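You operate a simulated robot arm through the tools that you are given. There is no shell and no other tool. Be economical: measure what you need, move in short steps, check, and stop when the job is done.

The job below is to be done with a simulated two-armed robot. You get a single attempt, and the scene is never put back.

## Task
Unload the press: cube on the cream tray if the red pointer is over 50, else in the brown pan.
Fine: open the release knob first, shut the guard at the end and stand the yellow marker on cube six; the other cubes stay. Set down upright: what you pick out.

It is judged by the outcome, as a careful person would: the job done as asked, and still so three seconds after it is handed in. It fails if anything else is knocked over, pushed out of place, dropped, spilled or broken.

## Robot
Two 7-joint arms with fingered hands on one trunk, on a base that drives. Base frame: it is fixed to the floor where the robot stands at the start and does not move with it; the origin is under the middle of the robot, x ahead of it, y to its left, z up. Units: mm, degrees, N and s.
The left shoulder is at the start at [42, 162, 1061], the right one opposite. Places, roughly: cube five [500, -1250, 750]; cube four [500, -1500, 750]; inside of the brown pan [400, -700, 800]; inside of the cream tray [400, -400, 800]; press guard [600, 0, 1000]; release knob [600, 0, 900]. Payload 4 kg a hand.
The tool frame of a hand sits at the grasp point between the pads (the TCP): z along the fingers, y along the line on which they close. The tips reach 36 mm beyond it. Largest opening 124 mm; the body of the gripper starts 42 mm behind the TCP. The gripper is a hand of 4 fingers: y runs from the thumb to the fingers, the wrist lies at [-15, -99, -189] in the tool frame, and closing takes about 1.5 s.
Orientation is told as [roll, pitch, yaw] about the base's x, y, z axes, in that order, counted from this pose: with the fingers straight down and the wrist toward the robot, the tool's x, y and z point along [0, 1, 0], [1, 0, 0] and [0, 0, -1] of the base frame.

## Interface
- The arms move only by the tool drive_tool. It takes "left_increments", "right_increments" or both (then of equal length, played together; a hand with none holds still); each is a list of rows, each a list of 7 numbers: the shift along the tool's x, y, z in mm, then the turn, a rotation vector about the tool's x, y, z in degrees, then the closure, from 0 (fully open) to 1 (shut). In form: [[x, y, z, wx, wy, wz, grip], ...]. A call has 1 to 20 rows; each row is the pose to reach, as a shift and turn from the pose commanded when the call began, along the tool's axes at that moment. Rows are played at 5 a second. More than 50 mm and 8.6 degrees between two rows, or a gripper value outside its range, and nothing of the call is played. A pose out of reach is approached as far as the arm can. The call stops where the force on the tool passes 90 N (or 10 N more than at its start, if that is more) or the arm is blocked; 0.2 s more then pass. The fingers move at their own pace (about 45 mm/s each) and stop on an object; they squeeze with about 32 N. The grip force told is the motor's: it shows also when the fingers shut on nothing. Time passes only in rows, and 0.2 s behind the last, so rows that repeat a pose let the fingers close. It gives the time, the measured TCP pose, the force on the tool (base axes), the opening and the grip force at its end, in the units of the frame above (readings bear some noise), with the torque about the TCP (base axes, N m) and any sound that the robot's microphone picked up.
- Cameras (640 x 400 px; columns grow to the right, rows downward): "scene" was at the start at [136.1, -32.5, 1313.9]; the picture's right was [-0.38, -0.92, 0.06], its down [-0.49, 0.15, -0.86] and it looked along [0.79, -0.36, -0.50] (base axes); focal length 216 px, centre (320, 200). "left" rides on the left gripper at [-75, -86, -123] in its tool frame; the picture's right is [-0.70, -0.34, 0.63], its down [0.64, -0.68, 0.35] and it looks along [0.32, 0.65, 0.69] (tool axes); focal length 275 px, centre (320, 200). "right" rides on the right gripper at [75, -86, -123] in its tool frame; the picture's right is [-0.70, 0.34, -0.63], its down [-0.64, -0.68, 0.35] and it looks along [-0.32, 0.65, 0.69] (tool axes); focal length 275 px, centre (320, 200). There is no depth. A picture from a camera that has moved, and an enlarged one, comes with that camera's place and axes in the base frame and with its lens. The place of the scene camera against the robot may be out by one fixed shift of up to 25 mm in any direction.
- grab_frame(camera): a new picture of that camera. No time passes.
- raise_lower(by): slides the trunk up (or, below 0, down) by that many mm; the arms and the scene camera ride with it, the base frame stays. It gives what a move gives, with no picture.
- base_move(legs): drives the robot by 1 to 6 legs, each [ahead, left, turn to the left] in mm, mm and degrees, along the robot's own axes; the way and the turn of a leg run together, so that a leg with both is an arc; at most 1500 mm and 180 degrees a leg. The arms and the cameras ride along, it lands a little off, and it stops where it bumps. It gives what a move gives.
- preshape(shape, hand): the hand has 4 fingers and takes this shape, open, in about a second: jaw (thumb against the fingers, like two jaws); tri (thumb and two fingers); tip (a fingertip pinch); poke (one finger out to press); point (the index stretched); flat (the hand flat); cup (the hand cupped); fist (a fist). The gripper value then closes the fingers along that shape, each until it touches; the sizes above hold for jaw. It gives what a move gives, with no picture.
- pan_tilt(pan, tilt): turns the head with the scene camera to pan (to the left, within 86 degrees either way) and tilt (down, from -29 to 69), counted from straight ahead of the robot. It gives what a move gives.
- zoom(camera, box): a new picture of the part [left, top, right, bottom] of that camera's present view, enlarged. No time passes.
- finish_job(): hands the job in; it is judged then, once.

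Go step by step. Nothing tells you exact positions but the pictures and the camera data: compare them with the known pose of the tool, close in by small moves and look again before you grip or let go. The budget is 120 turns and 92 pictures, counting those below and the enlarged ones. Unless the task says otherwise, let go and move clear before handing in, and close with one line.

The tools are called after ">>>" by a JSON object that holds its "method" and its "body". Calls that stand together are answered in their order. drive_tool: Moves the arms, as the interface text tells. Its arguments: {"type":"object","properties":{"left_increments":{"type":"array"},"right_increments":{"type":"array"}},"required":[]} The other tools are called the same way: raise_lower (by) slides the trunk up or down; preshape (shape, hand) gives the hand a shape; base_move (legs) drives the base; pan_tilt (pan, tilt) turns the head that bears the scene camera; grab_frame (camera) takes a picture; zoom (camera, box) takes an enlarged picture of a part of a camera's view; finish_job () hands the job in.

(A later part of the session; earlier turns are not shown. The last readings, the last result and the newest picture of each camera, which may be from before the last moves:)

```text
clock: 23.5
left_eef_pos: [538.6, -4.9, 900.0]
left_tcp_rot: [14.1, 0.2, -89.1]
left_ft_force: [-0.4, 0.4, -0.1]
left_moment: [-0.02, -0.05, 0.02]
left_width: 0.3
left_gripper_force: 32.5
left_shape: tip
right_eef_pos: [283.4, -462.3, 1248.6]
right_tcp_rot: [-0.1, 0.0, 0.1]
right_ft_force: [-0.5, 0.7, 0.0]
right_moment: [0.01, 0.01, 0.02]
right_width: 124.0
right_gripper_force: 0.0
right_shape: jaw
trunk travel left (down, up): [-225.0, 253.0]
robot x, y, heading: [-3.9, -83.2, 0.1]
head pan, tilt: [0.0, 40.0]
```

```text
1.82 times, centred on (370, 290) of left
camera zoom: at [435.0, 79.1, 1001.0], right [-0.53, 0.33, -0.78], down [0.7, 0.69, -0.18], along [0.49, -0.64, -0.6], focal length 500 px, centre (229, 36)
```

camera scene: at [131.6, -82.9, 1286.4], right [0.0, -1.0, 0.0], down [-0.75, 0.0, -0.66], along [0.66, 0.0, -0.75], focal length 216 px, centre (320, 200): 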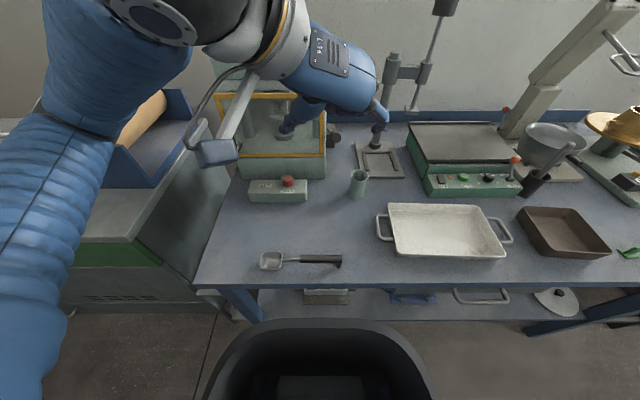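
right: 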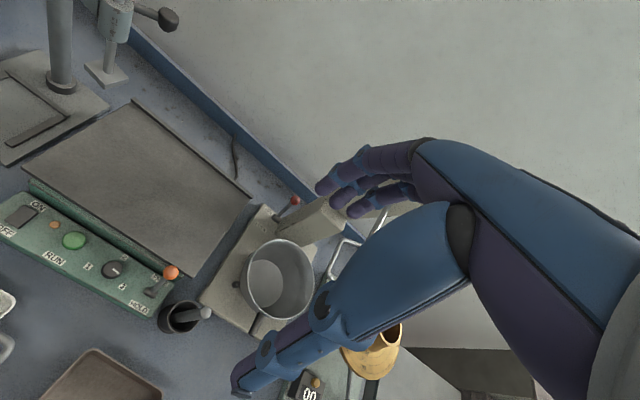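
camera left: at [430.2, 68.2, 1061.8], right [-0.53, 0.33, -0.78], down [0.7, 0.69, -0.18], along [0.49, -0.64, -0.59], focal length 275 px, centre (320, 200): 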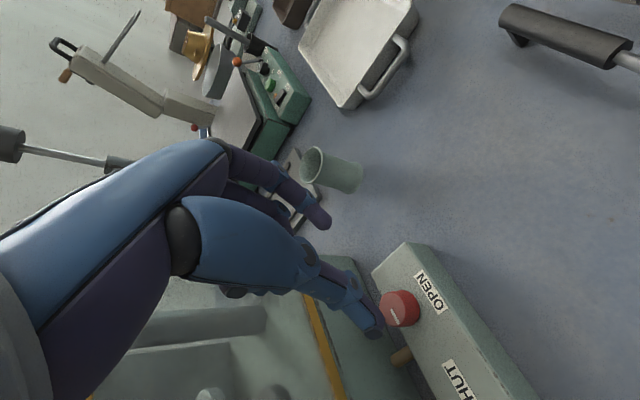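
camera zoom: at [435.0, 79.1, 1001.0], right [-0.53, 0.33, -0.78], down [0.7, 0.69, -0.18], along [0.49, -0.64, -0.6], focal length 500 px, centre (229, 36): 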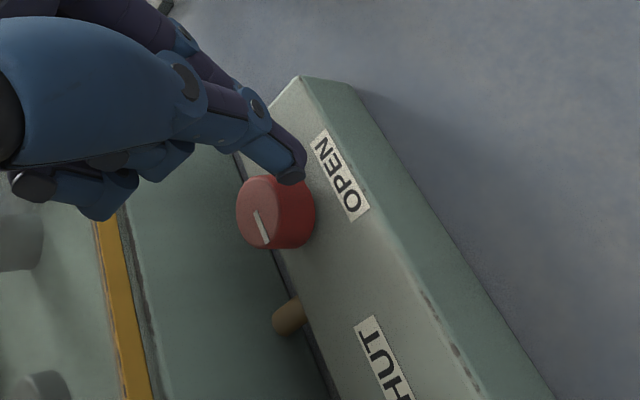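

The knob sits 18-20 mm further away and its middle about 10 mm lower than the tips. I open, shift, and grip again.

>>> {"method": "drive_tool", "body": {"left_increments": [[0, 0, 0, 0, 0, 0, 0.5], [0, 0, 0, 0, 0, 0, 0.5], [0, 0, 0, 0, 0, 0, 0.5], [0, 0, 0, 0, 0, 0, 0.5], [9, -1, 7, 0, 0, 0, 0.5], [17, -2, 14, 0, 0, 0, 0.5]]}}

>>> {"method": "drive_tool", "body": {"left_increments": [[0, 0, 0, 0, 0, 0, 0.8], [0, 0, 0, 0, 0, 0, 1], [0, 0, 0, 0, 0, 0, 1], [0, 0, 0, 0, 0, 0, 1]]}}

>>> {"method": "zoom", "body": {"camera": "left", "box": [260, 180, 480, 400]}}

```text
clock: 24.9
left_eef_pos: [557.8, -3.0, 896.0]
left_tcp_rot: [14.4, 0.1, -89.0]
left_ft_force: [-0.1, 0.7, -0.4]
left_moment: [0.0, 0.01, 0.01]
left_width: 61.4
left_gripper_force: 0.1
left_shape: tip
right_eef_pos: [281.7, -465.1, 1248.2]
right_tcp_rot: [0.1, -0.2, 0.1]
right_ft_force: [-1.2, 0.4, 0.4]
right_moment: [0.0, 0.01, -0.03]
right_width: 124.2
right_gripper_force: 0.1
right_shape: jaw
trunk travel left (down, up): [-225.0, 253.0]
robot x, y, heading: [-0.0, -86.3, 0.3]
head pan, tilt: [0.0, 40.0]
```

```text
clock: 25.9
left_eef_pos: [555.7, -3.1, 895.7]
left_tcp_rot: [14.4, 0.2, -88.9]
left_ft_force: [-1.8, -0.8, 7.2]
left_moment: [-0.02, -0.01, 0.03]
left_width: 12.2
left_gripper_force: 32.3
left_shape: tip
right_eef_pos: [279.4, -465.3, 1247.5]
right_tcp_rot: [0.1, -0.3, 0.2]
right_ft_force: [0.4, 0.4, 0.4]
right_moment: [-0.04, 0.02, -0.02]
right_width: 124.0
right_gripper_force: 0.1
right_shape: jaw
trunk travel left (down, up): [-225.0, 253.0]
robot x, y, heading: [3.3, -82.5, 0.2]
head pan, tilt: [0.0, 40.0]
```

```text
1.82 times, centred on (370, 290) of left
camera zoom: at [452.2, 79.9, 994.8], right [-0.52, 0.33, -0.79], down [0.7, 0.69, -0.17], along [0.49, -0.64, -0.59], focal length 500 px, centre (229, 36)
```

zoom: 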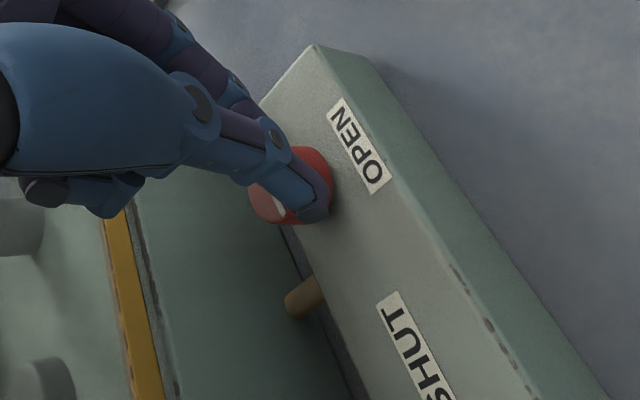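

The knob is gripped. I turn it counter-clockwise (seen from above) 45° about its own axis.

>>> {"method": "drive_tool", "body": {"left_increments": [[0.1, 1.2, 0, 1.94, 0, -7.76, 1], [0.3, 2.4, 0.1, 3.9, 0, -15.5, 1], [0.7, 3.6, 0.2, 5.8, 0, -23.3, 1], [1.3, 4.7, 0.3, 7.8, 0, -31, 1], [2, 5.7, 0.5, 9.7, 0, -38.8, 1], [2.5, 6.3, 0.6, 10.9, 0, -43.6, 1]]}}

>>> {"method": "zoom", "body": {"camera": "scene", "box": [240, 140, 340, 205]}}

```text
clock: 27.5
left_eef_pos: [542.8, 29.9, 892.9]
left_tcp_rot: [14.9, 0.4, -40.7]
left_ft_force: [0.3, 0.0, -0.7]
left_moment: [0.02, 0.02, 0.02]
left_width: 0.0
left_gripper_force: 31.9
left_shape: tip
right_eef_pos: [278.7, -444.0, 1245.4]
right_tcp_rot: [0.2, -0.4, 2.6]
right_ft_force: [0.5, -1.0, -0.2]
right_moment: [0.04, 0.0, 0.0]
right_width: 123.9
right_gripper_force: 0.0
right_shape: jaw
trunk travel left (down, up): [-225.0, 253.0]
robot x, y, heading: [-11.9, -73.7, 2.6]
head pan, tilt: [0.0, 40.0]
stopped in row 6 (left hand): the arm was blocked; the commanded pose is now the measured one
```

```text
6.15 times, centred on (290, 172) of scene
camera zoom: at [112.1, -69.5, 1285.7], right [0.05, -1.0, -0.01], down [-0.75, -0.03, -0.66], along [0.66, 0.03, -0.75], focal length 1332 px, centre (505, 369)
```

zoom: 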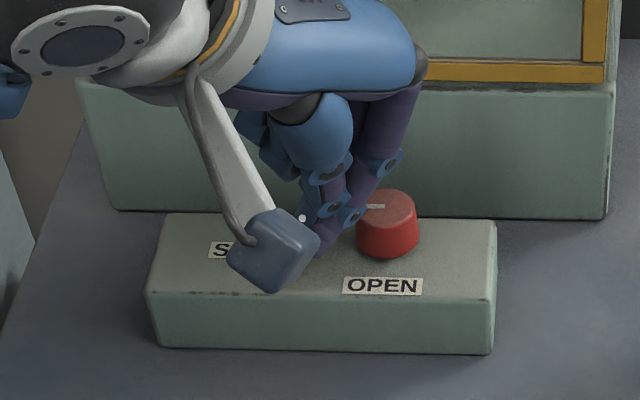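

The grip slipped off: the outer fingers probably met the guard and shoved the base; the knob is unturned. A better approach is from the right with the robot turned left, so the spare fingers face away from the press; I lift the hand first and restore its pose.

>>> {"method": "drive_tool", "body": {"left_increments": [[0, 0, 0, 0, 0, 0, 0.3], [0, 0, -40, 0, 0, 0, 0.3], [0, 0, -80, 0, 0, 0, 0.3], [0, 0, -120, 0, 0, 0, 0.3], [0, 0, -160, 0, 0, 0, 0.3], [0, 0, -200, 0, -8, 0, 0.3], [0, 0, -230, 0, -15, 0, 0.3]]}}

>>> {"method": "drive_tool", "body": {"left_increments": [[0, -30, 0, 0, 0, -8, 0.3], [0, -60, 0, 0, 0, -16, 0.3], [0, -90, 0, 0, 0, -24, 0.3], [0, -120, 0, 0, 0, -32, 0.3], [0, -140, 0, 0, 0, -40, 0.3]]}}

>>> {"method": "grab_frame", "body": {"camera": "scene"}}

```text
clock: 29.1
left_eef_pos: [514.0, -17.9, 1118.3]
left_tcp_rot: [-0.4, 0.2, -41.3]
left_ft_force: [0.4, 0.0, 0.6]
left_moment: [0.04, 0.01, 0.03]
left_width: 86.6
left_gripper_force: 0.1
left_shape: tip
right_eef_pos: [284.5, -444.2, 1249.3]
right_tcp_rot: [0.1, -0.1, 2.2]
right_ft_force: [-0.6, -0.8, -0.7]
right_moment: [0.07, -0.03, 0.02]
right_width: 123.8
right_gripper_force: 0.1
right_shape: jaw
trunk travel left (down, up): [-225.0, 253.0]
robot x, y, heading: [-8.3, -72.7, 2.0]
head pan, tilt: [0.0, 40.0]
```

```text
clock: 30.3
left_eef_pos: [405.7, 79.4, 1114.1]
left_tcp_rot: [-0.2, 0.5, -1.0]
left_ft_force: [0.3, 0.2, -0.2]
left_moment: [0.0, 0.01, -0.01]
left_width: 86.7
left_gripper_force: 0.1
left_shape: tip
right_eef_pos: [283.9, -440.1, 1248.3]
right_tcp_rot: [0.0, -0.1, 2.2]
right_ft_force: [-0.4, 0.0, -1.3]
right_moment: [0.02, -0.02, 0.02]
right_width: 123.9
right_gripper_force: 0.0
right_shape: jaw
trunk travel left (down, up): [-225.0, 253.0]
robot x, y, heading: [-11.5, -72.9, 2.2]
head pan, tilt: [0.0, 40.0]
```

```text
52 pictures are left
camera scene: at [120.0, -63.2, 1286.6], right [0.04, -1.0, 0.0], down [-0.75, -0.03, -0.66], along [0.66, 0.03, -0.75], focal length 216 px, centre (320, 200)
```

scene: 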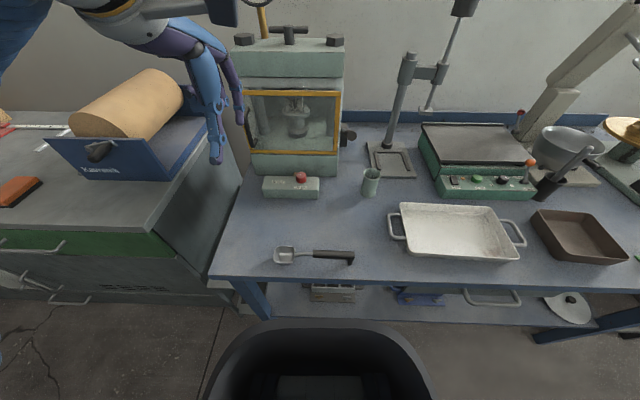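

All is undisturbed. I back up slightly, drive right and turn left 43°.

>>> {"method": "base_move", "body": {"legs": [[-50, 0, 0], [0, -440, 0], [0, 0, 43]]}}

>>> {"method": "pan_tilt", "body": {"pan": 0, "tilt": 35}}

>>> {"method": "grab_frame", "body": {"camera": "scene"}}

```text
clock: 35.4
left_eef_pos: [158.3, -116.3, 1114.1]
left_tcp_rot: [-0.1, 0.5, 42.2]
left_ft_force: [0.3, -0.3, 0.2]
left_moment: [0.0, 0.03, -0.02]
left_width: 86.6
left_gripper_force: 0.1
left_shape: tip
right_eef_pos: [427.6, -576.9, 1247.4]
right_tcp_rot: [-0.1, -0.1, 45.5]
right_ft_force: [0.6, 0.9, -0.4]
right_moment: [0.01, 0.01, 0.02]
right_width: 123.9
right_gripper_force: 0.1
right_shape: jaw
trunk travel left (down, up): [-225.0, 253.0]
robot x, y, heading: [-40.6, -512.5, 45.7]
head pan, tilt: [0.0, 40.0]
```

```text
clock: 36.1
left_eef_pos: [159.2, -116.4, 1116.5]
left_tcp_rot: [-0.2, 0.5, 42.2]
left_ft_force: [-0.7, 0.0, 0.3]
left_moment: [-0.01, -0.02, 0.0]
left_width: 86.9
left_gripper_force: 0.0
left_shape: tip
right_eef_pos: [427.0, -577.6, 1248.3]
right_tcp_rot: [-0.1, 0.0, 45.5]
right_ft_force: [0.4, 0.5, 0.4]
right_moment: [0.01, -0.02, 0.02]
right_width: 124.0
right_gripper_force: 0.1
right_shape: jaw
trunk travel left (down, up): [-225.0, 253.0]
robot x, y, heading: [-38.7, -510.3, 45.5]
head pan, tilt: [0.0, 35.0]
```

```text
51 pictures are left
camera scene: at [52.1, -406.8, 1293.4], right [0.71, -0.7, 0.0], down [-0.48, -0.49, -0.72], along [0.5, 0.52, -0.69], focal length 216 px, centre (320, 200)
```

scene: 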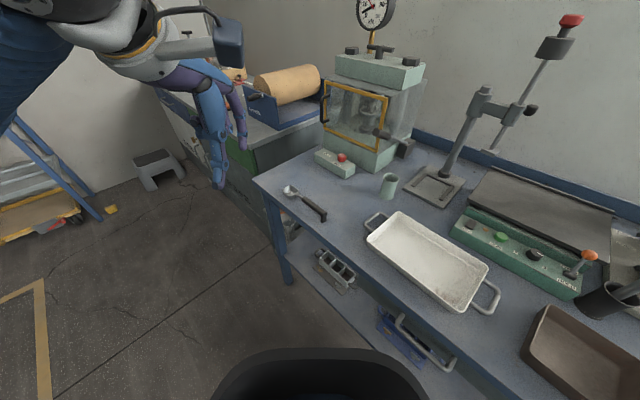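

The new viewpoint confirms the knob near [567, -1, 868]. I bring the left hand over it, yaw about 55°, fingers partly closed, staying above.

>>> {"method": "drive_tool", "body": {"left_increments": [[-18, 37, 10, 0, 0, -1, 0.5], [-37, 74, 20, 0, 0, -2, 0.6], [-55, 111, 35, 0, 0, -4, 0.6], [-74, 149, 50, 0, 0, -5, 0.6], [-92, 186, 65, 0, 0, -6, 0.6], [-111, 223, 80, 0, 0, -8, 0.6], [-129, 260, 95, 0, 0, -9, 0.6], [-148, 297, 110, 0, 0, -10, 0.6], [-166, 335, 125, 0, 0, -12, 0.6], [-185, 372, 136, 0, 0, -13, 0.6]]}}

>>> {"method": "zoom", "body": {"camera": "scene", "box": [280, 100, 440, 200]}}

>>> {"method": "grab_frame", "body": {"camera": "left"}}

```text
clock: 38.3
left_eef_pos: [561.9, -3.0, 973.7]
left_tcp_rot: [-0.1, 0.5, 55.1]
left_ft_force: [-0.9, 0.4, -0.3]
left_moment: [-0.01, -0.01, 0.01]
left_width: 51.3
left_gripper_force: 0.2
left_shape: tip
right_eef_pos: [427.8, -577.4, 1247.2]
right_tcp_rot: [0.0, -0.1, 45.6]
right_ft_force: [0.8, 0.5, -0.5]
right_moment: [-0.03, 0.02, 0.04]
right_width: 124.0
right_gripper_force: 0.0
right_shape: jaw
trunk travel left (down, up): [-225.0, 253.0]
robot x, y, heading: [-37.5, -511.2, 45.6]
head pan, tilt: [0.0, 35.0]
```

```text
4.00 times, centred on (360, 150) of scene
camera zoom: at [53.2, -406.8, 1293.2], right [0.71, -0.7, 0.0], down [-0.48, -0.49, -0.72], along [0.5, 0.52, -0.69], focal length 866 px, centre (160, 400)
```

zoom: 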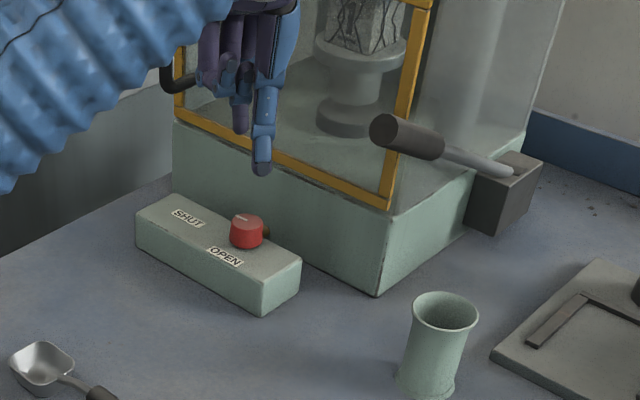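

```text
49 pictures are left
camera left: at [573.9, -115.3, 1096.1], right [0.38, -0.68, -0.63], down [-0.92, -0.2, -0.34], along [0.11, 0.71, -0.7], focal length 275 px, centre (320, 200)
```

left: 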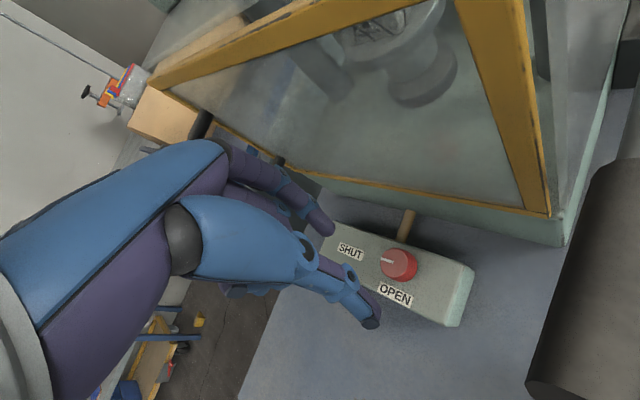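

Good alignment. I lower to just above knob-top level with a small shift and check.

>>> {"method": "drive_tool", "body": {"left_increments": [[-3, 3, 20, 0, 0, 0, 0.55], [-6, 5, 40, 0, 0, 0, 0.55], [-6, 5, 58, 0, 0, 0, 0.55]]}}

>>> {"method": "zoom", "body": {"camera": "scene", "box": [300, 120, 380, 180]}}

>>> {"method": "zoom", "body": {"camera": "left", "box": [270, 180, 500, 360]}}

```text
clock: 39.1
left_eef_pos: [568.1, -4.7, 917.9]
left_tcp_rot: [-0.1, 0.6, 55.2]
left_ft_force: [-0.2, 0.0, 0.3]
left_moment: [0.01, -0.01, -0.01]
left_width: 56.1
left_gripper_force: 0.0
left_shape: tip
right_eef_pos: [428.1, -577.3, 1247.0]
right_tcp_rot: [0.1, 0.1, 45.5]
right_ft_force: [-1.0, -0.4, 0.3]
right_moment: [0.0, -0.01, 0.05]
right_width: 123.8
right_gripper_force: 0.0
right_shape: jaw
trunk travel left (down, up): [-225.0, 253.0]
robot x, y, heading: [-39.8, -512.2, 45.5]
head pan, tilt: [0.0, 35.0]
```

```text
6.67 times, centred on (340, 150) of scene
camera zoom: at [52.8, -406.5, 1293.3], right [0.71, -0.7, 0.0], down [-0.48, -0.49, -0.72], along [0.5, 0.52, -0.69], focal length 1443 px, centre (187, 533)
```

zoom: 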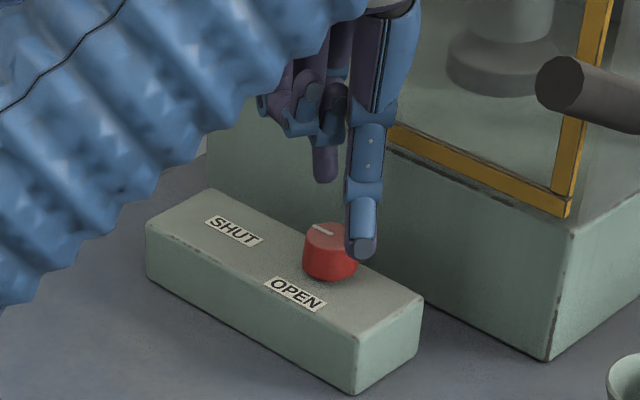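

```text
2.22 times, centred on (385, 270) of left
camera zoom: at [581.7, -116.7, 1040.3], right [0.38, -0.68, -0.63], down [-0.92, -0.19, -0.34], along [0.11, 0.71, -0.7], focal length 612 px, centre (176, 44)
```

zoom: 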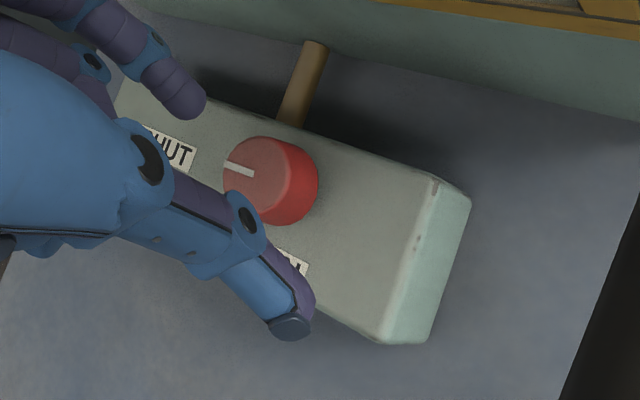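

The knob centre is about [571, -2]. I make the last small shift, go down 21 mm and grip.

>>> {"method": "drive_tool", "body": {"left_increments": [[-1, 4, 10, 0, 0, 0, 0.55], [-1, 4, 21, 0, 0, 0, 0.55], [-1, 4, 21, 0, 0, 0, 0.8], [-1, 4, 21, 0, 0, 0, 1], [-1, 4, 21, 0, 0, 0, 1], [-1, 4, 21, 0, 0, 0, 1]]}}

>>> {"method": "zoom", "body": {"camera": "left", "box": [270, 180, 500, 360]}}

```text
clock: 40.5
left_eef_pos: [570.1, -1.3, 898.4]
left_tcp_rot: [-0.3, 0.4, 55.1]
left_ft_force: [3.5, 6.8, 7.6]
left_moment: [0.36, -0.15, -0.02]
left_width: 5.1
left_gripper_force: 31.9
left_shape: tip
right_eef_pos: [427.1, -577.5, 1248.7]
right_tcp_rot: [0.0, 0.0, 45.7]
right_ft_force: [-0.3, -0.1, -0.1]
right_moment: [0.01, 0.0, 0.0]
right_width: 123.5
right_gripper_force: 0.1
right_shape: jaw
trunk travel left (down, up): [-225.0, 253.0]
robot x, y, heading: [-41.2, -512.8, 45.8]
head pan, tilt: [0.0, 35.0]
```

```text
2.22 times, centred on (385, 270) of left
camera zoom: at [583.2, -113.5, 1021.0], right [0.38, -0.68, -0.63], down [-0.92, -0.2, -0.34], along [0.11, 0.71, -0.7], focal length 612 px, centre (176, 44)
```

zoom: 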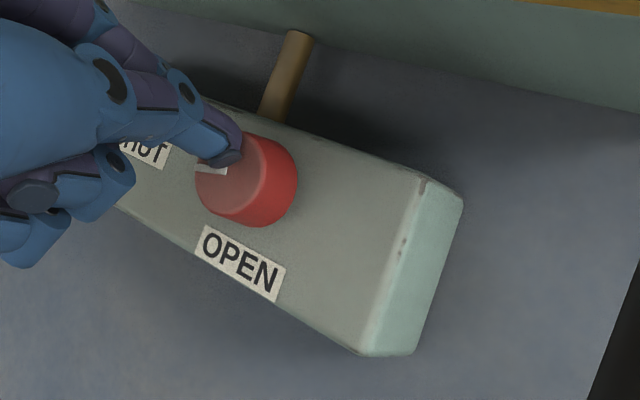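

The tips pinched only the top rim. I open, go 12 mm lower with a 3 mm shift, and grip again.

>>> {"method": "drive_tool", "body": {"left_increments": [[0, 0, -4, 0, 0, 0, 0.6], [0, 0, -4, 0, 0, 0, 0.55], [0, 0, -4, 0, 0, 0, 0.55], [0, 0, -4, 0, 0, 0, 0.55], [-2, 3, 4, 0, 0, 0, 0.55], [-2, 3, 12, 0, 0, 0, 0.55], [-2, 3, 12, 0, 0, 0, 0.8], [-2, 3, 12, 0, 0, 0, 1], [-2, 3, 12, 0, 0, 0, 1], [-2, 3, 12, 0, 0, 0, 1]]}}

>>> {"method": "zoom", "body": {"camera": "left", "box": [270, 180, 500, 360]}}

```text
clock: 42.7
left_eef_pos: [575.0, -2.6, 885.9]
left_tcp_rot: [-0.1, 0.5, 55.1]
left_ft_force: [-0.2, -3.2, 1.5]
left_moment: [0.02, -0.05, 0.01]
left_width: 24.0
left_gripper_force: 32.2
left_shape: tip
right_eef_pos: [426.6, -577.6, 1247.1]
right_tcp_rot: [-0.1, 0.0, 45.6]
right_ft_force: [-0.3, 0.8, -0.6]
right_moment: [0.03, 0.0, -0.01]
right_width: 123.8
right_gripper_force: 0.0
right_shape: jaw
trunk travel left (down, up): [-225.0, 253.0]
robot x, y, heading: [-40.6, -510.4, 45.6]
head pan, tilt: [0.0, 35.0]
```

```text
2.22 times, centred on (385, 270) of left
camera zoom: at [587.1, -115.2, 1008.9], right [0.38, -0.68, -0.63], down [-0.92, -0.19, -0.34], along [0.11, 0.71, -0.7], focal length 612 px, centre (176, 44)
```

zoom: 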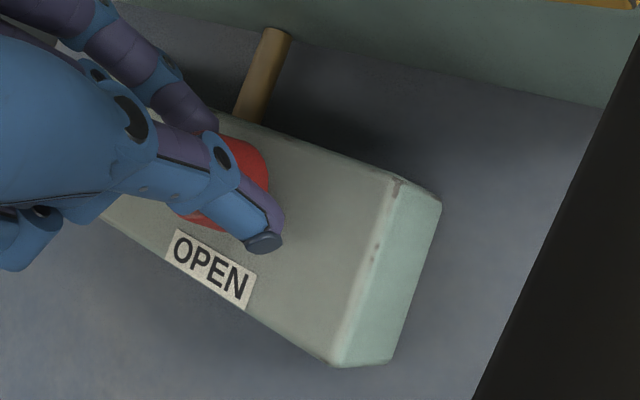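

Full grip now (24 mm). I turn it 45° counter-clockwise from above.

>>> {"method": "drive_tool", "body": {"left_increments": [[0, 0, 0, 0, 0, -8, 1], [0, 0, 0, 0, 0, -16, 1], [0, 0, 0, 0, 0, -24, 1], [0, 0, 0, 0, 0, -32, 1], [0, 0, 0, 0, 0, -40, 1], [0, 0, 0, 0, 0, -46, 1]]}}

>>> {"method": "zoom", "body": {"camera": "scene", "box": [300, 120, 380, 180]}}

```text
clock: 43.9
left_eef_pos: [576.4, -21.4, 888.0]
left_tcp_rot: [0.4, 0.6, 91.4]
left_ft_force: [9.6, -25.3, 12.3]
left_moment: [5.55, 0.21, -3.0]
left_width: 29.9
left_gripper_force: 32.0
left_shape: tip
right_eef_pos: [426.2, -580.6, 1248.2]
right_tcp_rot: [-0.1, 0.0, 45.3]
right_ft_force: [-0.3, 0.7, -0.5]
right_moment: [-0.06, 0.0, 0.03]
right_width: 124.2
right_gripper_force: 0.1
right_shape: jaw
trunk travel left (down, up): [-225.0, 253.0]
robot x, y, heading: [-36.3, -509.6, 45.1]
head pan, tilt: [0.0, 35.0]
stopped in row 6 (left hand): the force on the tool passed its limit at 105 N (the readings are from after the stop); the commanded pose is now the measured one
```

```text
6.67 times, centred on (340, 150) of scene
camera zoom: at [51.7, -407.9, 1293.8], right [0.71, -0.7, 0.0], down [-0.49, -0.49, -0.72], along [0.51, 0.51, -0.69], focal length 1443 px, centre (187, 533)
```

zoom: 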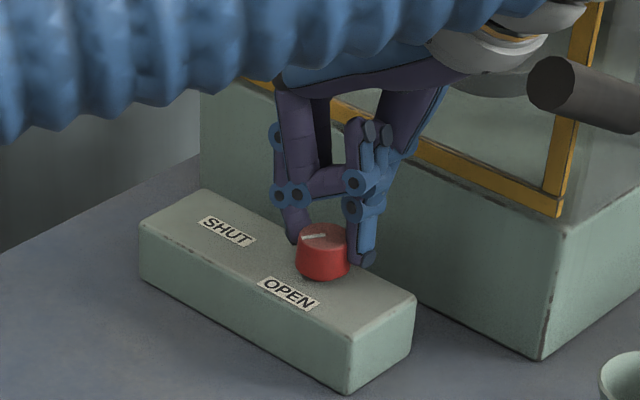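

The knob has turned about half way before something stopped the hand. I release, rise, and turn back to regrip.

>>> {"method": "drive_tool", "body": {"left_increments": [[0, 0, 0, 0, 0, 0, 0.55], [0, 0, 0, 0, 0, 0, 0.5], [0, 0, 0, 0, 0, 0, 0.5], [0, 0, -20, 0, 0, 0, 0.5], [0, 0, -40, 0, 0, 0, 0.5], [0, 0, -40, 0, 0, 8, 0.5], [0, 0, -40, 0, 0, 16, 0.5], [0, 0, -40, 0, 0, 24, 0.5], [0, 0, -40, 0, 0, 32, 0.5], [0, 0, -40, 0, 0, 40, 0.5]]}}

>>> {"method": "zoom", "body": {"camera": "left", "box": [270, 180, 500, 360]}}

>>> {"method": "zoom", "body": {"camera": "scene", "box": [290, 70, 430, 190]}}

```text
clock: 46.1
left_eef_pos: [575.3, -15.8, 925.8]
left_tcp_rot: [0.1, 0.9, 51.8]
left_ft_force: [0.2, 0.5, 0.1]
left_moment: [-0.02, 0.0, 0.0]
left_width: 62.1
left_gripper_force: 0.1
left_shape: tip
right_eef_pos: [426.5, -580.5, 1247.8]
right_tcp_rot: [0.0, 0.1, 45.3]
right_ft_force: [-0.2, 0.2, -0.2]
right_moment: [0.0, 0.02, 0.0]
right_width: 124.1
right_gripper_force: 0.1
right_shape: jaw
trunk travel left (down, up): [-225.0, 253.0]
robot x, y, heading: [-39.9, -513.9, 45.5]
head pan, tilt: [0.0, 35.0]
```

```text
2.22 times, centred on (385, 270) of left
camera zoom: at [582.5, -128.4, 1047.6], right [0.33, -0.7, -0.63], down [-0.93, -0.14, -0.34], along [0.15, 0.7, -0.7], focal length 612 px, centre (176, 44)
```

zoom: 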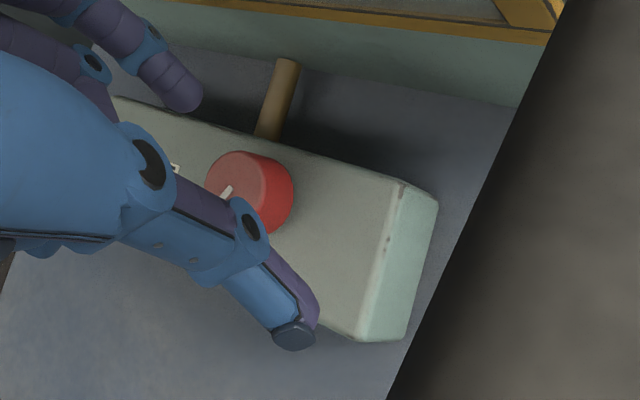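

```text
3.33 times, centred on (360, 130) of scene
camera zoom: at [52.0, -408.2, 1293.4], right [0.71, -0.7, 0.0], down [-0.49, -0.49, -0.72], along [0.51, 0.51, -0.69], focal length 722 px, centre (187, 433)
```

zoom: 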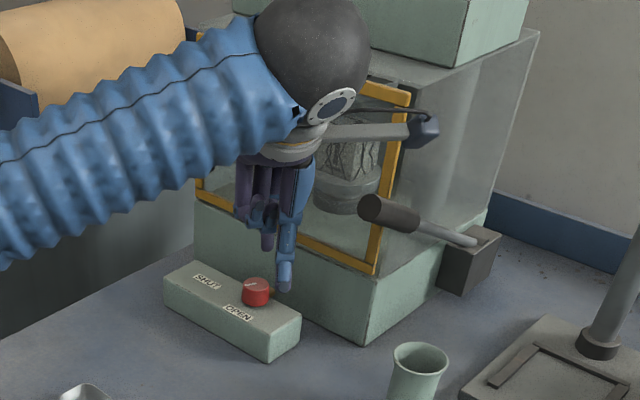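

The hand's camera bracket must have met the guard near yaw 90; yaw 18→70 avoids that. I turn back to yaw 18 over the knob centre.

>>> {"method": "drive_tool", "body": {"left_increments": [[3, 3, 0, 0, 0, 7, 0.55], [6, 6, 0, 0, 0, 14, 0.55], [9, 10, 0, 0, 0, 21, 0.55], [9, 10, 0, 0, 0, 28, 0.55], [9, 10, 0, 0, 0, 34, 0.55]]}}

>>> {"method": "zoom", "body": {"camera": "left", "box": [270, 180, 500, 360]}}

```text
clock: 47.3
left_eef_pos: [574.3, -2.2, 924.7]
left_tcp_rot: [-0.4, 0.7, 17.7]
left_ft_force: [-10.3, 3.2, -0.2]
left_moment: [-0.09, -0.23, 0.38]
left_width: 51.9
left_gripper_force: 0.0
left_shape: tip
right_eef_pos: [425.3, -580.5, 1248.7]
right_tcp_rot: [0.0, 0.0, 45.4]
right_ft_force: [-0.3, 0.4, 0.6]
right_moment: [-0.01, 0.02, -0.02]
right_width: 124.1
right_gripper_force: 0.0
right_shape: jaw
trunk travel left (down, up): [-225.0, 253.0]
robot x, y, heading: [-38.1, -515.1, 45.2]
head pan, tilt: [0.0, 35.0]
```

```text
2.22 times, centred on (385, 270) of left
camera zoom: at [516.6, -97.9, 1048.1], right [-0.11, -0.77, -0.62], down [-0.85, 0.4, -0.34], along [0.52, 0.49, -0.7], focal length 612 px, centre (176, 44)
```

zoom: 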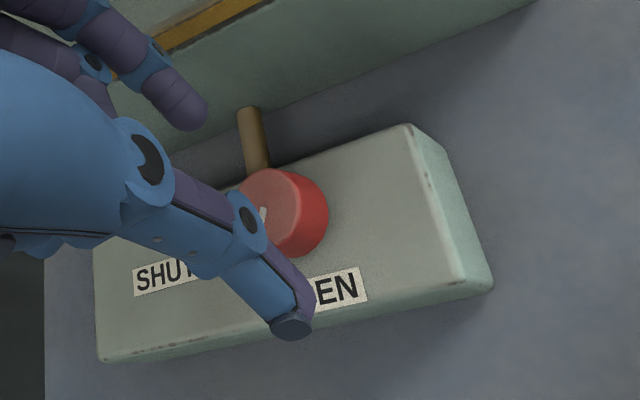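

A light touch with the guard at this yaw; I turn 10° back, shift 4 mm, then lower and grip.

>>> {"method": "drive_tool", "body": {"left_increments": [[1, -3, 0, 0, 0, -5, 0.55], [3, -3, 0, 0, 0, -10, 0.55], [3, -3, 20, 0, 0, -10, 0.55], [3, -3, 39, 0, 0, -10, 0.55], [3, -3, 39, 0, 0, -10, 0.8], [3, -3, 39, 0, 0, -10, 1], [3, -3, 39, 0, 0, -10, 1], [3, -3, 39, 0, 0, -10, 1]]}}

>>> {"method": "drive_tool", "body": {"left_increments": [[0, 0, 0, 0, 0, -8, 1], [0, 0, 0, 0, 0, -16, 1], [0, 0, 0, 0, 0, -24, 1], [0, 0, 0, 0, 0, -32, 1], [0, 0, 0, 0, 0, -40, 1]]}}

>>> {"method": "zoom", "body": {"camera": "left", "box": [270, 180, 500, 360]}}

```text
clock: 49.1
left_eef_pos: [570.4, -1.5, 886.3]
left_tcp_rot: [-0.4, 0.8, 27.7]
left_ft_force: [-2.8, -3.9, 0.0]
left_moment: [-0.01, -0.08, 0.02]
left_width: 25.1
left_gripper_force: 31.5
left_shape: tip
right_eef_pos: [428.3, -580.2, 1246.9]
right_tcp_rot: [0.1, -0.1, 45.3]
right_ft_force: [1.0, -0.5, 0.3]
right_moment: [-0.02, 0.02, 0.0]
right_width: 124.0
right_gripper_force: 0.1
right_shape: jaw
trunk travel left (down, up): [-225.0, 253.0]
robot x, y, heading: [-36.5, -516.1, 45.3]
head pan, tilt: [0.0, 35.0]
```

```text
clock: 50.3
left_eef_pos: [571.7, -2.7, 886.7]
left_tcp_rot: [0.2, 0.7, 67.8]
left_ft_force: [21.8, -15.1, 1.8]
left_moment: [-0.23, -0.72, -0.52]
left_width: 26.4
left_gripper_force: 32.1
left_shape: tip
right_eef_pos: [426.9, -581.2, 1247.4]
right_tcp_rot: [0.1, 0.0, 45.2]
right_ft_force: [0.1, -0.2, -0.8]
right_moment: [0.01, 0.01, -0.01]
right_width: 124.2
right_gripper_force: 0.1
right_shape: jaw
trunk travel left (down, up): [-225.0, 253.0]
robot x, y, heading: [-38.1, -513.9, 45.1]
head pan, tilt: [0.0, 35.0]
```

```text
2.22 times, centred on (385, 270) of left
camera zoom: at [610.5, -109.3, 1008.8], right [0.51, -0.58, -0.63], down [-0.86, -0.39, -0.33], along [-0.05, 0.71, -0.7], focal length 612 px, centre (176, 44)
```

zoom: 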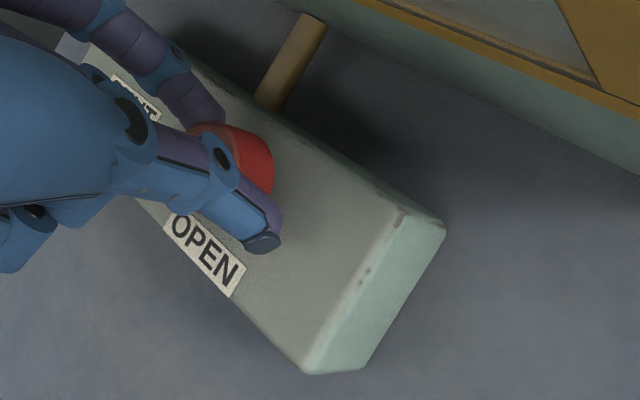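

The turn completed. I release, rise and look at the mark.

>>> {"method": "drive_tool", "body": {"left_increments": [[0, 0, 0, 0, 0, 0, 0.55], [0, 0, 0, 0, 0, 0, 0.5], [0, 0, 0, 0, 0, 0, 0.5], [0, 0, -20, 0, 0, 0, 0.5], [0, 0, -40, 0, 0, 8, 0.5], [0, 0, -40, 0, 0, 16, 0.5], [0, 0, -40, 0, 0, 24, 0.5]]}}

>>> {"method": "zoom", "body": {"camera": "scene", "box": [310, 130, 370, 180]}}

```text
clock: 51.9
left_eef_pos: [571.5, 0.4, 925.5]
left_tcp_rot: [0.0, 0.9, 43.8]
left_ft_force: [-1.0, -0.3, -0.2]
left_moment: [0.01, -0.02, 0.02]
left_width: 61.6
left_gripper_force: 0.0
left_shape: tip
right_eef_pos: [426.1, -579.9, 1247.6]
right_tcp_rot: [-0.1, 0.0, 45.4]
right_ft_force: [-0.8, -0.8, 0.1]
right_moment: [-0.02, 0.05, -0.02]
right_width: 123.8
right_gripper_force: 0.1
right_shape: jaw
trunk travel left (down, up): [-225.0, 253.0]
robot x, y, heading: [-38.5, -512.4, 45.3]
head pan, tilt: [0.0, 35.0]
```

```text
8.00 times, centred on (340, 155) of scene
camera zoom: at [52.1, -408.3, 1293.4], right [0.71, -0.7, 0.0], down [-0.49, -0.49, -0.72], along [0.51, 0.51, -0.69], focal length 1732 px, centre (160, 560)
```

zoom: 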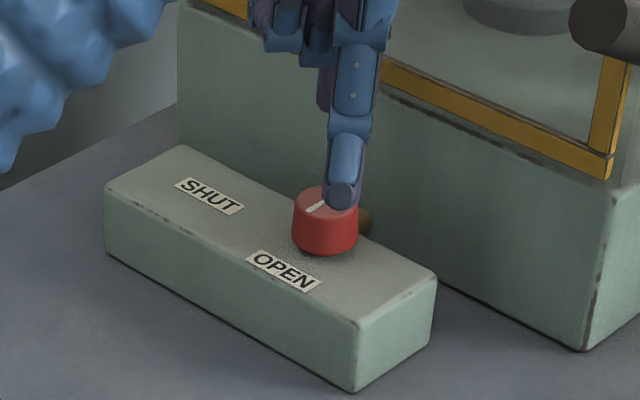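

The mark is about 80° round, nearly at OPEN. One more short turn of about 12° finishes it.

>>> {"method": "drive_tool", "body": {"left_increments": [[0, -1, 20, 0, 0, 0, 0.55], [0, -1, 39, 0, 0, 0, 0.55], [0, -1, 39, 0, 0, 0, 0.8], [0, -1, 39, 0, 0, 0, 1], [0, -1, 39, 0, 0, 0, 1], [0, -1, 39, 0, 0, 0, 1], [0, -1, 39, 0, 0, -6, 1], [0, -1, 39, 0, 0, -12, 1], [0, -1, 39, 0, 0, -15, 1]]}}

>>> {"method": "drive_tool", "body": {"left_increments": [[0, 0, 0, 0, 0, 0, 0.55], [0, 0, 0, 0, 0, 0, 0.5], [0, 0, 0, 0, 0, 0, 0.5], [0, 0, -25, 0, 0, 0, 0.4], [0, 0, -50, 0, 0, 0, 0.3], [0, -40, -80, 0, 0, 0, 0.2], [0, -80, -110, 0, 0, 0, 0.1], [0, -120, -140, 0, 0, 0, 0], [0, -160, -160, 0, 0, 0, 0]]}}

>>> {"method": "zoom", "body": {"camera": "scene", "box": [310, 130, 370, 180]}}

```text
clock: 53.9
left_eef_pos: [570.9, -3.8, 886.9]
left_tcp_rot: [0.2, 0.9, 58.8]
left_ft_force: [4.5, -12.1, -0.5]
left_moment: [-0.26, -0.21, -0.36]
left_width: 25.7
left_gripper_force: 32.1
left_shape: tip
right_eef_pos: [427.9, -583.2, 1247.1]
right_tcp_rot: [0.1, 0.0, 45.3]
right_ft_force: [0.4, 0.6, -0.2]
right_moment: [0.04, 0.02, 0.0]
right_width: 124.4
right_gripper_force: 0.1
right_shape: jaw
trunk travel left (down, up): [-225.0, 253.0]
robot x, y, heading: [-39.3, -516.5, 45.4]
head pan, tilt: [0.0, 35.0]
```

```text
clock: 55.9
left_eef_pos: [489.4, -141.2, 1047.9]
left_tcp_rot: [0.2, 0.8, 58.9]
left_ft_force: [0.0, -0.5, 0.2]
left_moment: [-0.03, -0.03, 0.01]
left_width: 124.0
left_gripper_force: 0.1
left_shape: tip
right_eef_pos: [427.6, -580.8, 1248.5]
right_tcp_rot: [0.1, -0.1, 45.4]
right_ft_force: [-0.1, -0.6, -0.8]
right_moment: [0.04, 0.03, -0.02]
right_width: 124.0
right_gripper_force: 0.1
right_shape: jaw
trunk travel left (down, up): [-225.0, 253.0]
robot x, y, heading: [-37.0, -509.2, 45.4]
head pan, tilt: [0.0, 35.0]
```

```text
8.00 times, centred on (340, 155) of scene
camera zoom: at [51.7, -409.3, 1293.6], right [0.71, -0.7, 0.0], down [-0.49, -0.49, -0.72], along [0.51, 0.51, -0.69], focal length 1732 px, centre (160, 560)
```

zoom: 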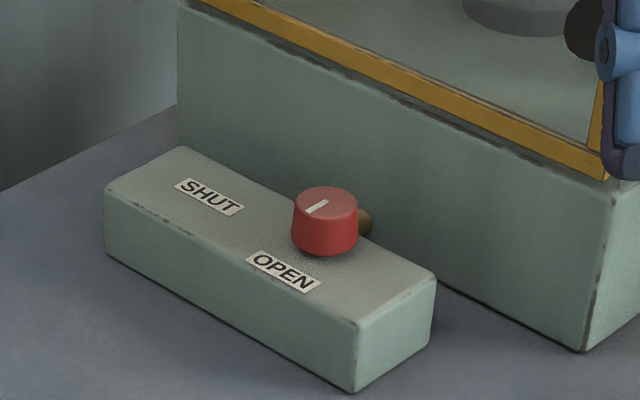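

The knob now points at OPEN. Next the guard: I look closely for hinges and at the handle.

>>> {"method": "zoom", "body": {"camera": "scene", "box": [310, 60, 440, 175]}}

```text
3.48 times, centred on (375, 118) of scene
camera zoom: at [51.7, -409.3, 1293.6], right [0.71, -0.7, 0.0], down [-0.49, -0.49, -0.72], along [0.51, 0.51, -0.69], focal length 753 px, centre (129, 487)
```

zoom: 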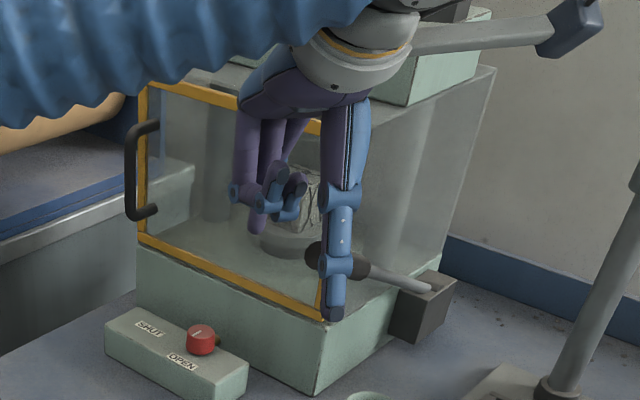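

The guard has a vertical D-handle at its left edge, near [599, 127, 990], so it should hinge at the right. I bring the left hand, fingers down, above and in front of the handle.

>>> {"method": "drive_tool", "body": {"left_increments": [[9, 41, -25, 0, 0, 1, 0.3], [18, 82, -50, 0, 0, 3, 0.5], [27, 124, -50, 0, 0, 4, 0.5], [36, 165, -50, 0, 0, 5, 0.5], [46, 207, -45, 0, 0, 7, 0.5], [55, 240, -35, 0, 0, 8, 0.5]]}}

>>> {"method": "zoom", "body": {"camera": "scene", "box": [280, 60, 410, 175]}}

>>> {"method": "grab_frame", "body": {"camera": "left"}}

```text
clock: 57.3
left_eef_pos: [566.7, 95.9, 1078.6]
left_tcp_rot: [0.0, 0.8, 50.8]
left_ft_force: [0.1, 0.1, -0.7]
left_moment: [-0.01, 0.02, 0.0]
left_width: 62.9
left_gripper_force: 0.0
left_shape: tip
right_eef_pos: [427.3, -580.8, 1247.0]
right_tcp_rot: [0.0, 0.0, 45.4]
right_ft_force: [0.6, 1.0, 0.0]
right_moment: [0.0, -0.01, 0.0]
right_width: 124.0
right_gripper_force: 0.0
right_shape: jaw
trunk travel left (down, up): [-225.0, 253.0]
robot x, y, heading: [-45.5, -514.2, 45.4]
head pan, tilt: [0.0, 35.0]
```

```text
3.48 times, centred on (345, 118) of scene
camera zoom: at [52.3, -408.0, 1293.3], right [0.71, -0.7, 0.0], down [-0.49, -0.49, -0.72], along [0.51, 0.51, -0.69], focal length 753 px, centre (233, 487)
```

zoom: 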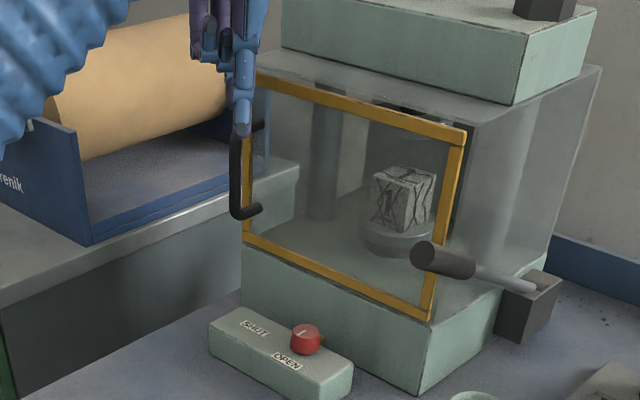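

```text
35 pictures are left
camera left: at [572.1, -15.8, 1202.0], right [0.32, -0.71, -0.63], down [-0.93, -0.13, -0.33], along [0.16, 0.69, -0.7], focal length 275 px, centre (320, 200)
```

left: 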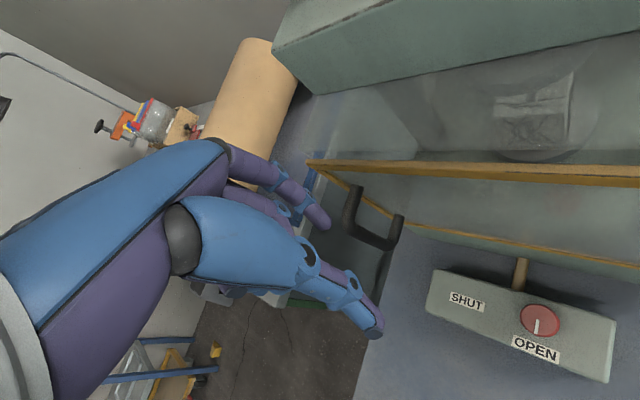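

The handle bar sits near [595, 127] from z 930 to 1015. I move over it, descend with fingers either side, and close.

>>> {"method": "drive_tool", "body": {"left_increments": [[-1, 21, 0, 0, 0, 0, 0.5], [-2, 42, 0, 0, 0, 0, 0.5], [-2, 42, 30, 0, 0, 0, 0.5], [-2, 42, 60, 0, 0, 0, 0.5], [-2, 42, 88, 0, 0, 0, 0.5]]}}

>>> {"method": "zoom", "body": {"camera": "left", "box": [270, 150, 500, 330]}}

```text
clock: 58.5
left_eef_pos: [591.4, 129.5, 991.9]
left_tcp_rot: [0.1, 0.9, 51.0]
left_ft_force: [-16.9, -2.1, -0.2]
left_moment: [0.04, -1.0, 0.38]
left_width: 61.5
left_gripper_force: 0.0
left_shape: tip
right_eef_pos: [425.3, -579.7, 1247.6]
right_tcp_rot: [0.0, -0.1, 45.4]
right_ft_force: [0.5, -0.1, -1.1]
right_moment: [-0.02, 0.01, -0.02]
right_width: 123.8
right_gripper_force: 0.1
right_shape: jaw
trunk travel left (down, up): [-225.0, 253.0]
robot x, y, heading: [-42.8, -515.6, 45.5]
head pan, tilt: [0.0, 35.0]
```

```text
2.22 times, centred on (385, 240) of left
camera zoom: at [596.6, 16.8, 1113.9], right [0.32, -0.71, -0.63], down [-0.93, -0.13, -0.34], along [0.16, 0.7, -0.7], focal length 612 px, centre (176, 111)
```

zoom: 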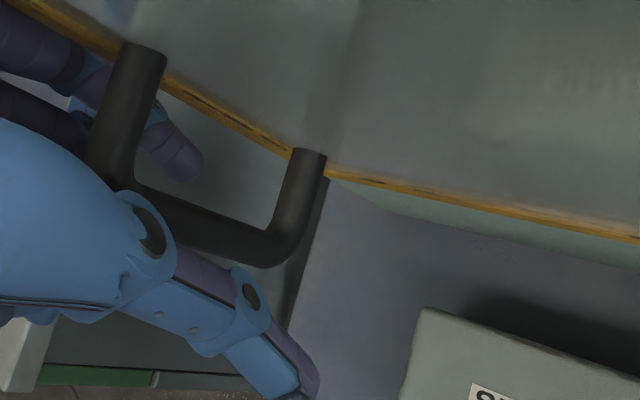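

The bar is between index and thumb. I close on it.

>>> {"method": "drive_tool", "body": {"left_increments": [[0, -3, 0, 0, 0, 0, 0.7], [0, -3, 0, 0, 0, 0, 1], [0, -3, 0, 0, 0, 0, 1], [0, -3, 0, 0, 0, 0, 1], [0, -3, 0, 0, 0, 0, 1]]}}

```text
clock: 59.7
left_eef_pos: [590.1, 125.0, 990.3]
left_tcp_rot: [0.0, 0.9, 50.9]
left_ft_force: [-16.0, -6.2, -6.6]
left_moment: [0.34, -0.36, -0.06]
left_width: 26.6
left_gripper_force: 32.2
left_shape: tip
right_eef_pos: [426.7, -580.7, 1247.7]
right_tcp_rot: [0.0, -0.1, 45.4]
right_ft_force: [-0.2, -0.1, 0.1]
right_moment: [0.03, 0.01, 0.02]
right_width: 123.9
right_gripper_force: 0.0
right_shape: jaw
trunk travel left (down, up): [-225.0, 253.0]
robot x, y, heading: [-41.8, -515.6, 45.3]
head pan, tilt: [0.0, 35.0]
```

Gripped. I pull the handle along an arc about the assumed right-hand hinge, 16° first.

>>> {"method": "drive_tool", "body": {"left_increments": [[5, -6, 0, 0, 0, -2, 1], [10, -12, 0, 0, 0, -4, 1], [19, -25, 0, 0, 0, -8, 1], [26, -39, 0, 0, 0, -12, 1], [34, -53, 0, 0, 0, -16, 1]]}}

>>> {"method": "zoom", "body": {"camera": "scene", "box": [280, 60, 410, 175]}}

```text
clock: 60.9
left_eef_pos: [532.0, 103.5, 991.3]
left_tcp_rot: [0.4, 0.9, 66.8]
left_ft_force: [4.5, -11.4, -16.2]
left_moment: [0.45, -0.19, -0.17]
left_width: 24.3
left_gripper_force: 32.0
left_shape: tip
right_eef_pos: [428.6, -582.4, 1246.6]
right_tcp_rot: [0.1, 0.1, 45.3]
right_ft_force: [0.5, -0.6, 0.6]
right_moment: [0.01, 0.04, 0.02]
right_width: 123.8
right_gripper_force: 0.1
right_shape: jaw
trunk travel left (down, up): [-225.0, 253.0]
robot x, y, heading: [-43.1, -514.4, 45.2]
head pan, tilt: [0.0, 35.0]
```

```text
3.48 times, centred on (345, 118) of scene
camera zoom: at [53.1, -409.3, 1293.3], right [0.71, -0.7, 0.0], down [-0.49, -0.49, -0.72], along [0.51, 0.51, -0.69], focal length 753 px, centre (233, 487)
```

zoom: 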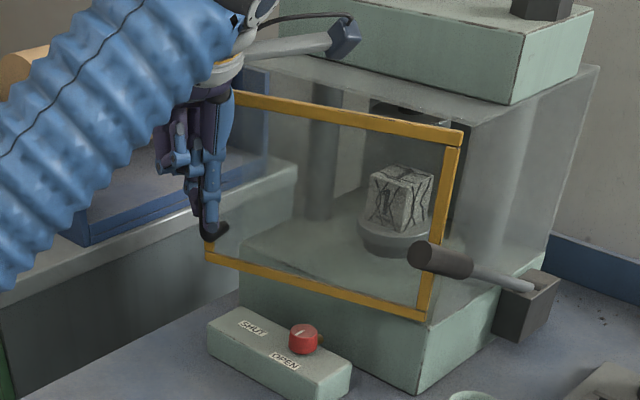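

The guard swings open on its right side. I continue to about 56°.

>>> {"method": "drive_tool", "body": {"left_increments": [[10, -12, 0, 0, 0, -3, 1], [18.6, -25.4, 0, 0, 0, -6, 1], [26.5, -39, 0, 0, 0, -9, 1], [33.6, -53.1, 0, 0, 0, -12, 1], [39.5, -68, 0, 0, 0, -15, 1], [44.5, -82.6, 0, 0, 0, -18, 1], [48.5, -98, 0, 0, 0, -21, 1], [51.3, -113.4, 0, 0, 0, -24, 1], [53, -129, 0, 0, 0, -27, 1], [53.7, -144.8, 0, 0, 0, -30, 1]]}}

```text
clock: 63.1
left_eef_pos: [424.8, -5.4, 992.7]
left_tcp_rot: [0.8, 0.7, 96.9]
left_ft_force: [10.6, -5.5, -28.9]
left_moment: [0.31, 0.18, -0.12]
left_width: 22.1
left_gripper_force: 31.7
left_shape: tip
right_eef_pos: [428.3, -580.1, 1246.0]
right_tcp_rot: [0.1, 0.1, 45.4]
right_ft_force: [0.4, 0.3, 0.5]
right_moment: [0.03, 0.02, -0.03]
right_width: 124.1
right_gripper_force: 0.0
right_shape: jaw
trunk travel left (down, up): [-225.0, 253.0]
robot x, y, heading: [-44.3, -515.7, 45.5]
head pan, tilt: [0.0, 35.0]
```

Following the arc well. I continue to about 95°.

>>> {"method": "drive_tool", "body": {"left_increments": [[7, -14, 0, 0, 0, -1, 1], [14, -28.2, 0, 0, 0, -2, 1], [19.5, -43, 0, 0, 0, -3, 1], [24, -58.1, 0, 0, 0, -4, 1], [27.5, -73.5, 0, 0, 0, -5, 1], [29.7, -89, 0, 0, 0, -6, 1], [30.5, -108, 0, 0, 0, -6, 1], [30.6, -128.3, 0, 0, 0, -6, 1], [29, -146, 0, 0, 0, -6, 1]]}}

>>> {"method": "grab_frame", "body": {"camera": "scene"}}

```text
clock: 65.1
left_eef_pos: [408.2, -154.7, 998.5]
left_tcp_rot: [0.7, 0.5, 103.0]
left_ft_force: [-79.6, -4.2, -33.3]
left_moment: [-0.56, -1.36, 3.77]
left_width: 15.3
left_gripper_force: 32.5
left_shape: tip
right_eef_pos: [421.3, -580.0, 1249.4]
right_tcp_rot: [-0.1, -0.3, 45.4]
right_ft_force: [-0.3, -0.2, 0.5]
right_moment: [0.03, 0.0, -0.02]
right_width: 123.7
right_gripper_force: 0.0
right_shape: jaw
trunk travel left (down, up): [-225.0, 253.0]
robot x, y, heading: [-40.1, -512.8, 45.5]
head pan, tilt: [0.0, 35.0]
```

```text
32 pictures are left
camera scene: at [46.3, -408.0, 1293.7], right [0.71, -0.7, 0.0], down [-0.48, -0.49, -0.72], along [0.51, 0.51, -0.69], focal length 216 px, centre (320, 200)
```

scene: 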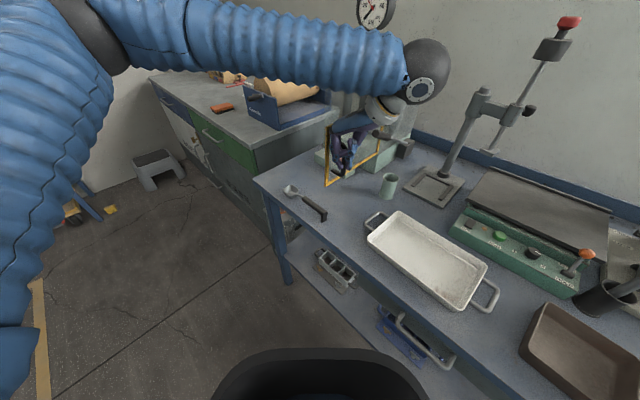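

The guard is open about 95° and the force is rising, so I let go and lift the hand clear.

>>> {"method": "drive_tool", "body": {"left_increments": [[0, 0, 0, 0, 0, 0, 0.6], [0, 0, 0, 0, 0, 0, 0.4], [0, 0, 0, 0, 0, 0, 0.4], [0, 0, 0, 0, 0, 0, 0.4], [0, 0, -30, 0, 0, 0, 0.4], [0, 0, -70, 0, 0, 0, 0.4], [0, 0, -110, 0, 0, 0, 0.4], [0, 0, -150, 0, 0, 0, 0.4], [10, -30, -170, 0, 0, 8, 0.4], [20, -60, -170, 0, 0, 16, 0.4], [30, -90, -170, 0, 0, 24, 0.4], [40, -100, -170, 0, 0, 32, 0.4], [40, -100, -170, 0, 0, 40, 0.4], [40, -100, -170, 0, 0, 48, 0.4], [40, -100, -170, 0, 0, 56, 0.4]]}}

>>> {"method": "zoom", "body": {"camera": "scene", "box": [290, 60, 450, 200]}}

```text
clock: 68.3
left_eef_pos: [398.0, -259.1, 1167.4]
left_tcp_rot: [0.0, 0.9, 46.7]
left_ft_force: [0.2, -0.1, 0.3]
left_moment: [0.0, 0.04, -0.01]
left_width: 74.3
left_gripper_force: 0.1
left_shape: tip
right_eef_pos: [426.3, -580.0, 1248.5]
right_tcp_rot: [0.1, 0.0, 45.4]
right_ft_force: [-0.6, 0.5, 0.2]
right_moment: [-0.01, -0.03, -0.04]
right_width: 124.0
right_gripper_force: 0.0
right_shape: jaw
trunk travel left (down, up): [-225.0, 253.0]
robot x, y, heading: [-40.9, -515.4, 45.6]
head pan, tilt: [0.0, 35.0]
```

```text
2.86 times, centred on (370, 130) of scene
camera zoom: at [52.2, -407.9, 1293.3], right [0.71, -0.7, 0.0], down [-0.49, -0.49, -0.72], along [0.51, 0.51, -0.69], focal length 618 px, centre (177, 400)
```

zoom: 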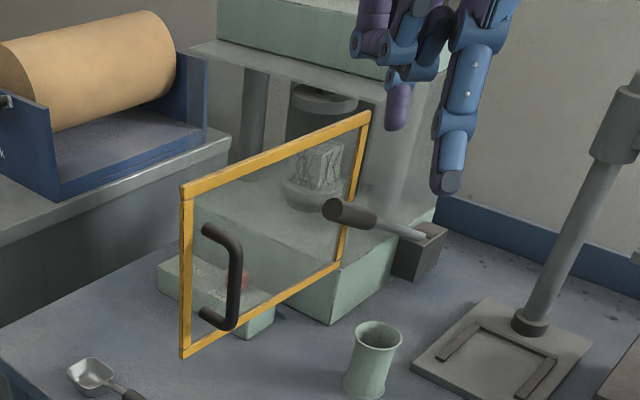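

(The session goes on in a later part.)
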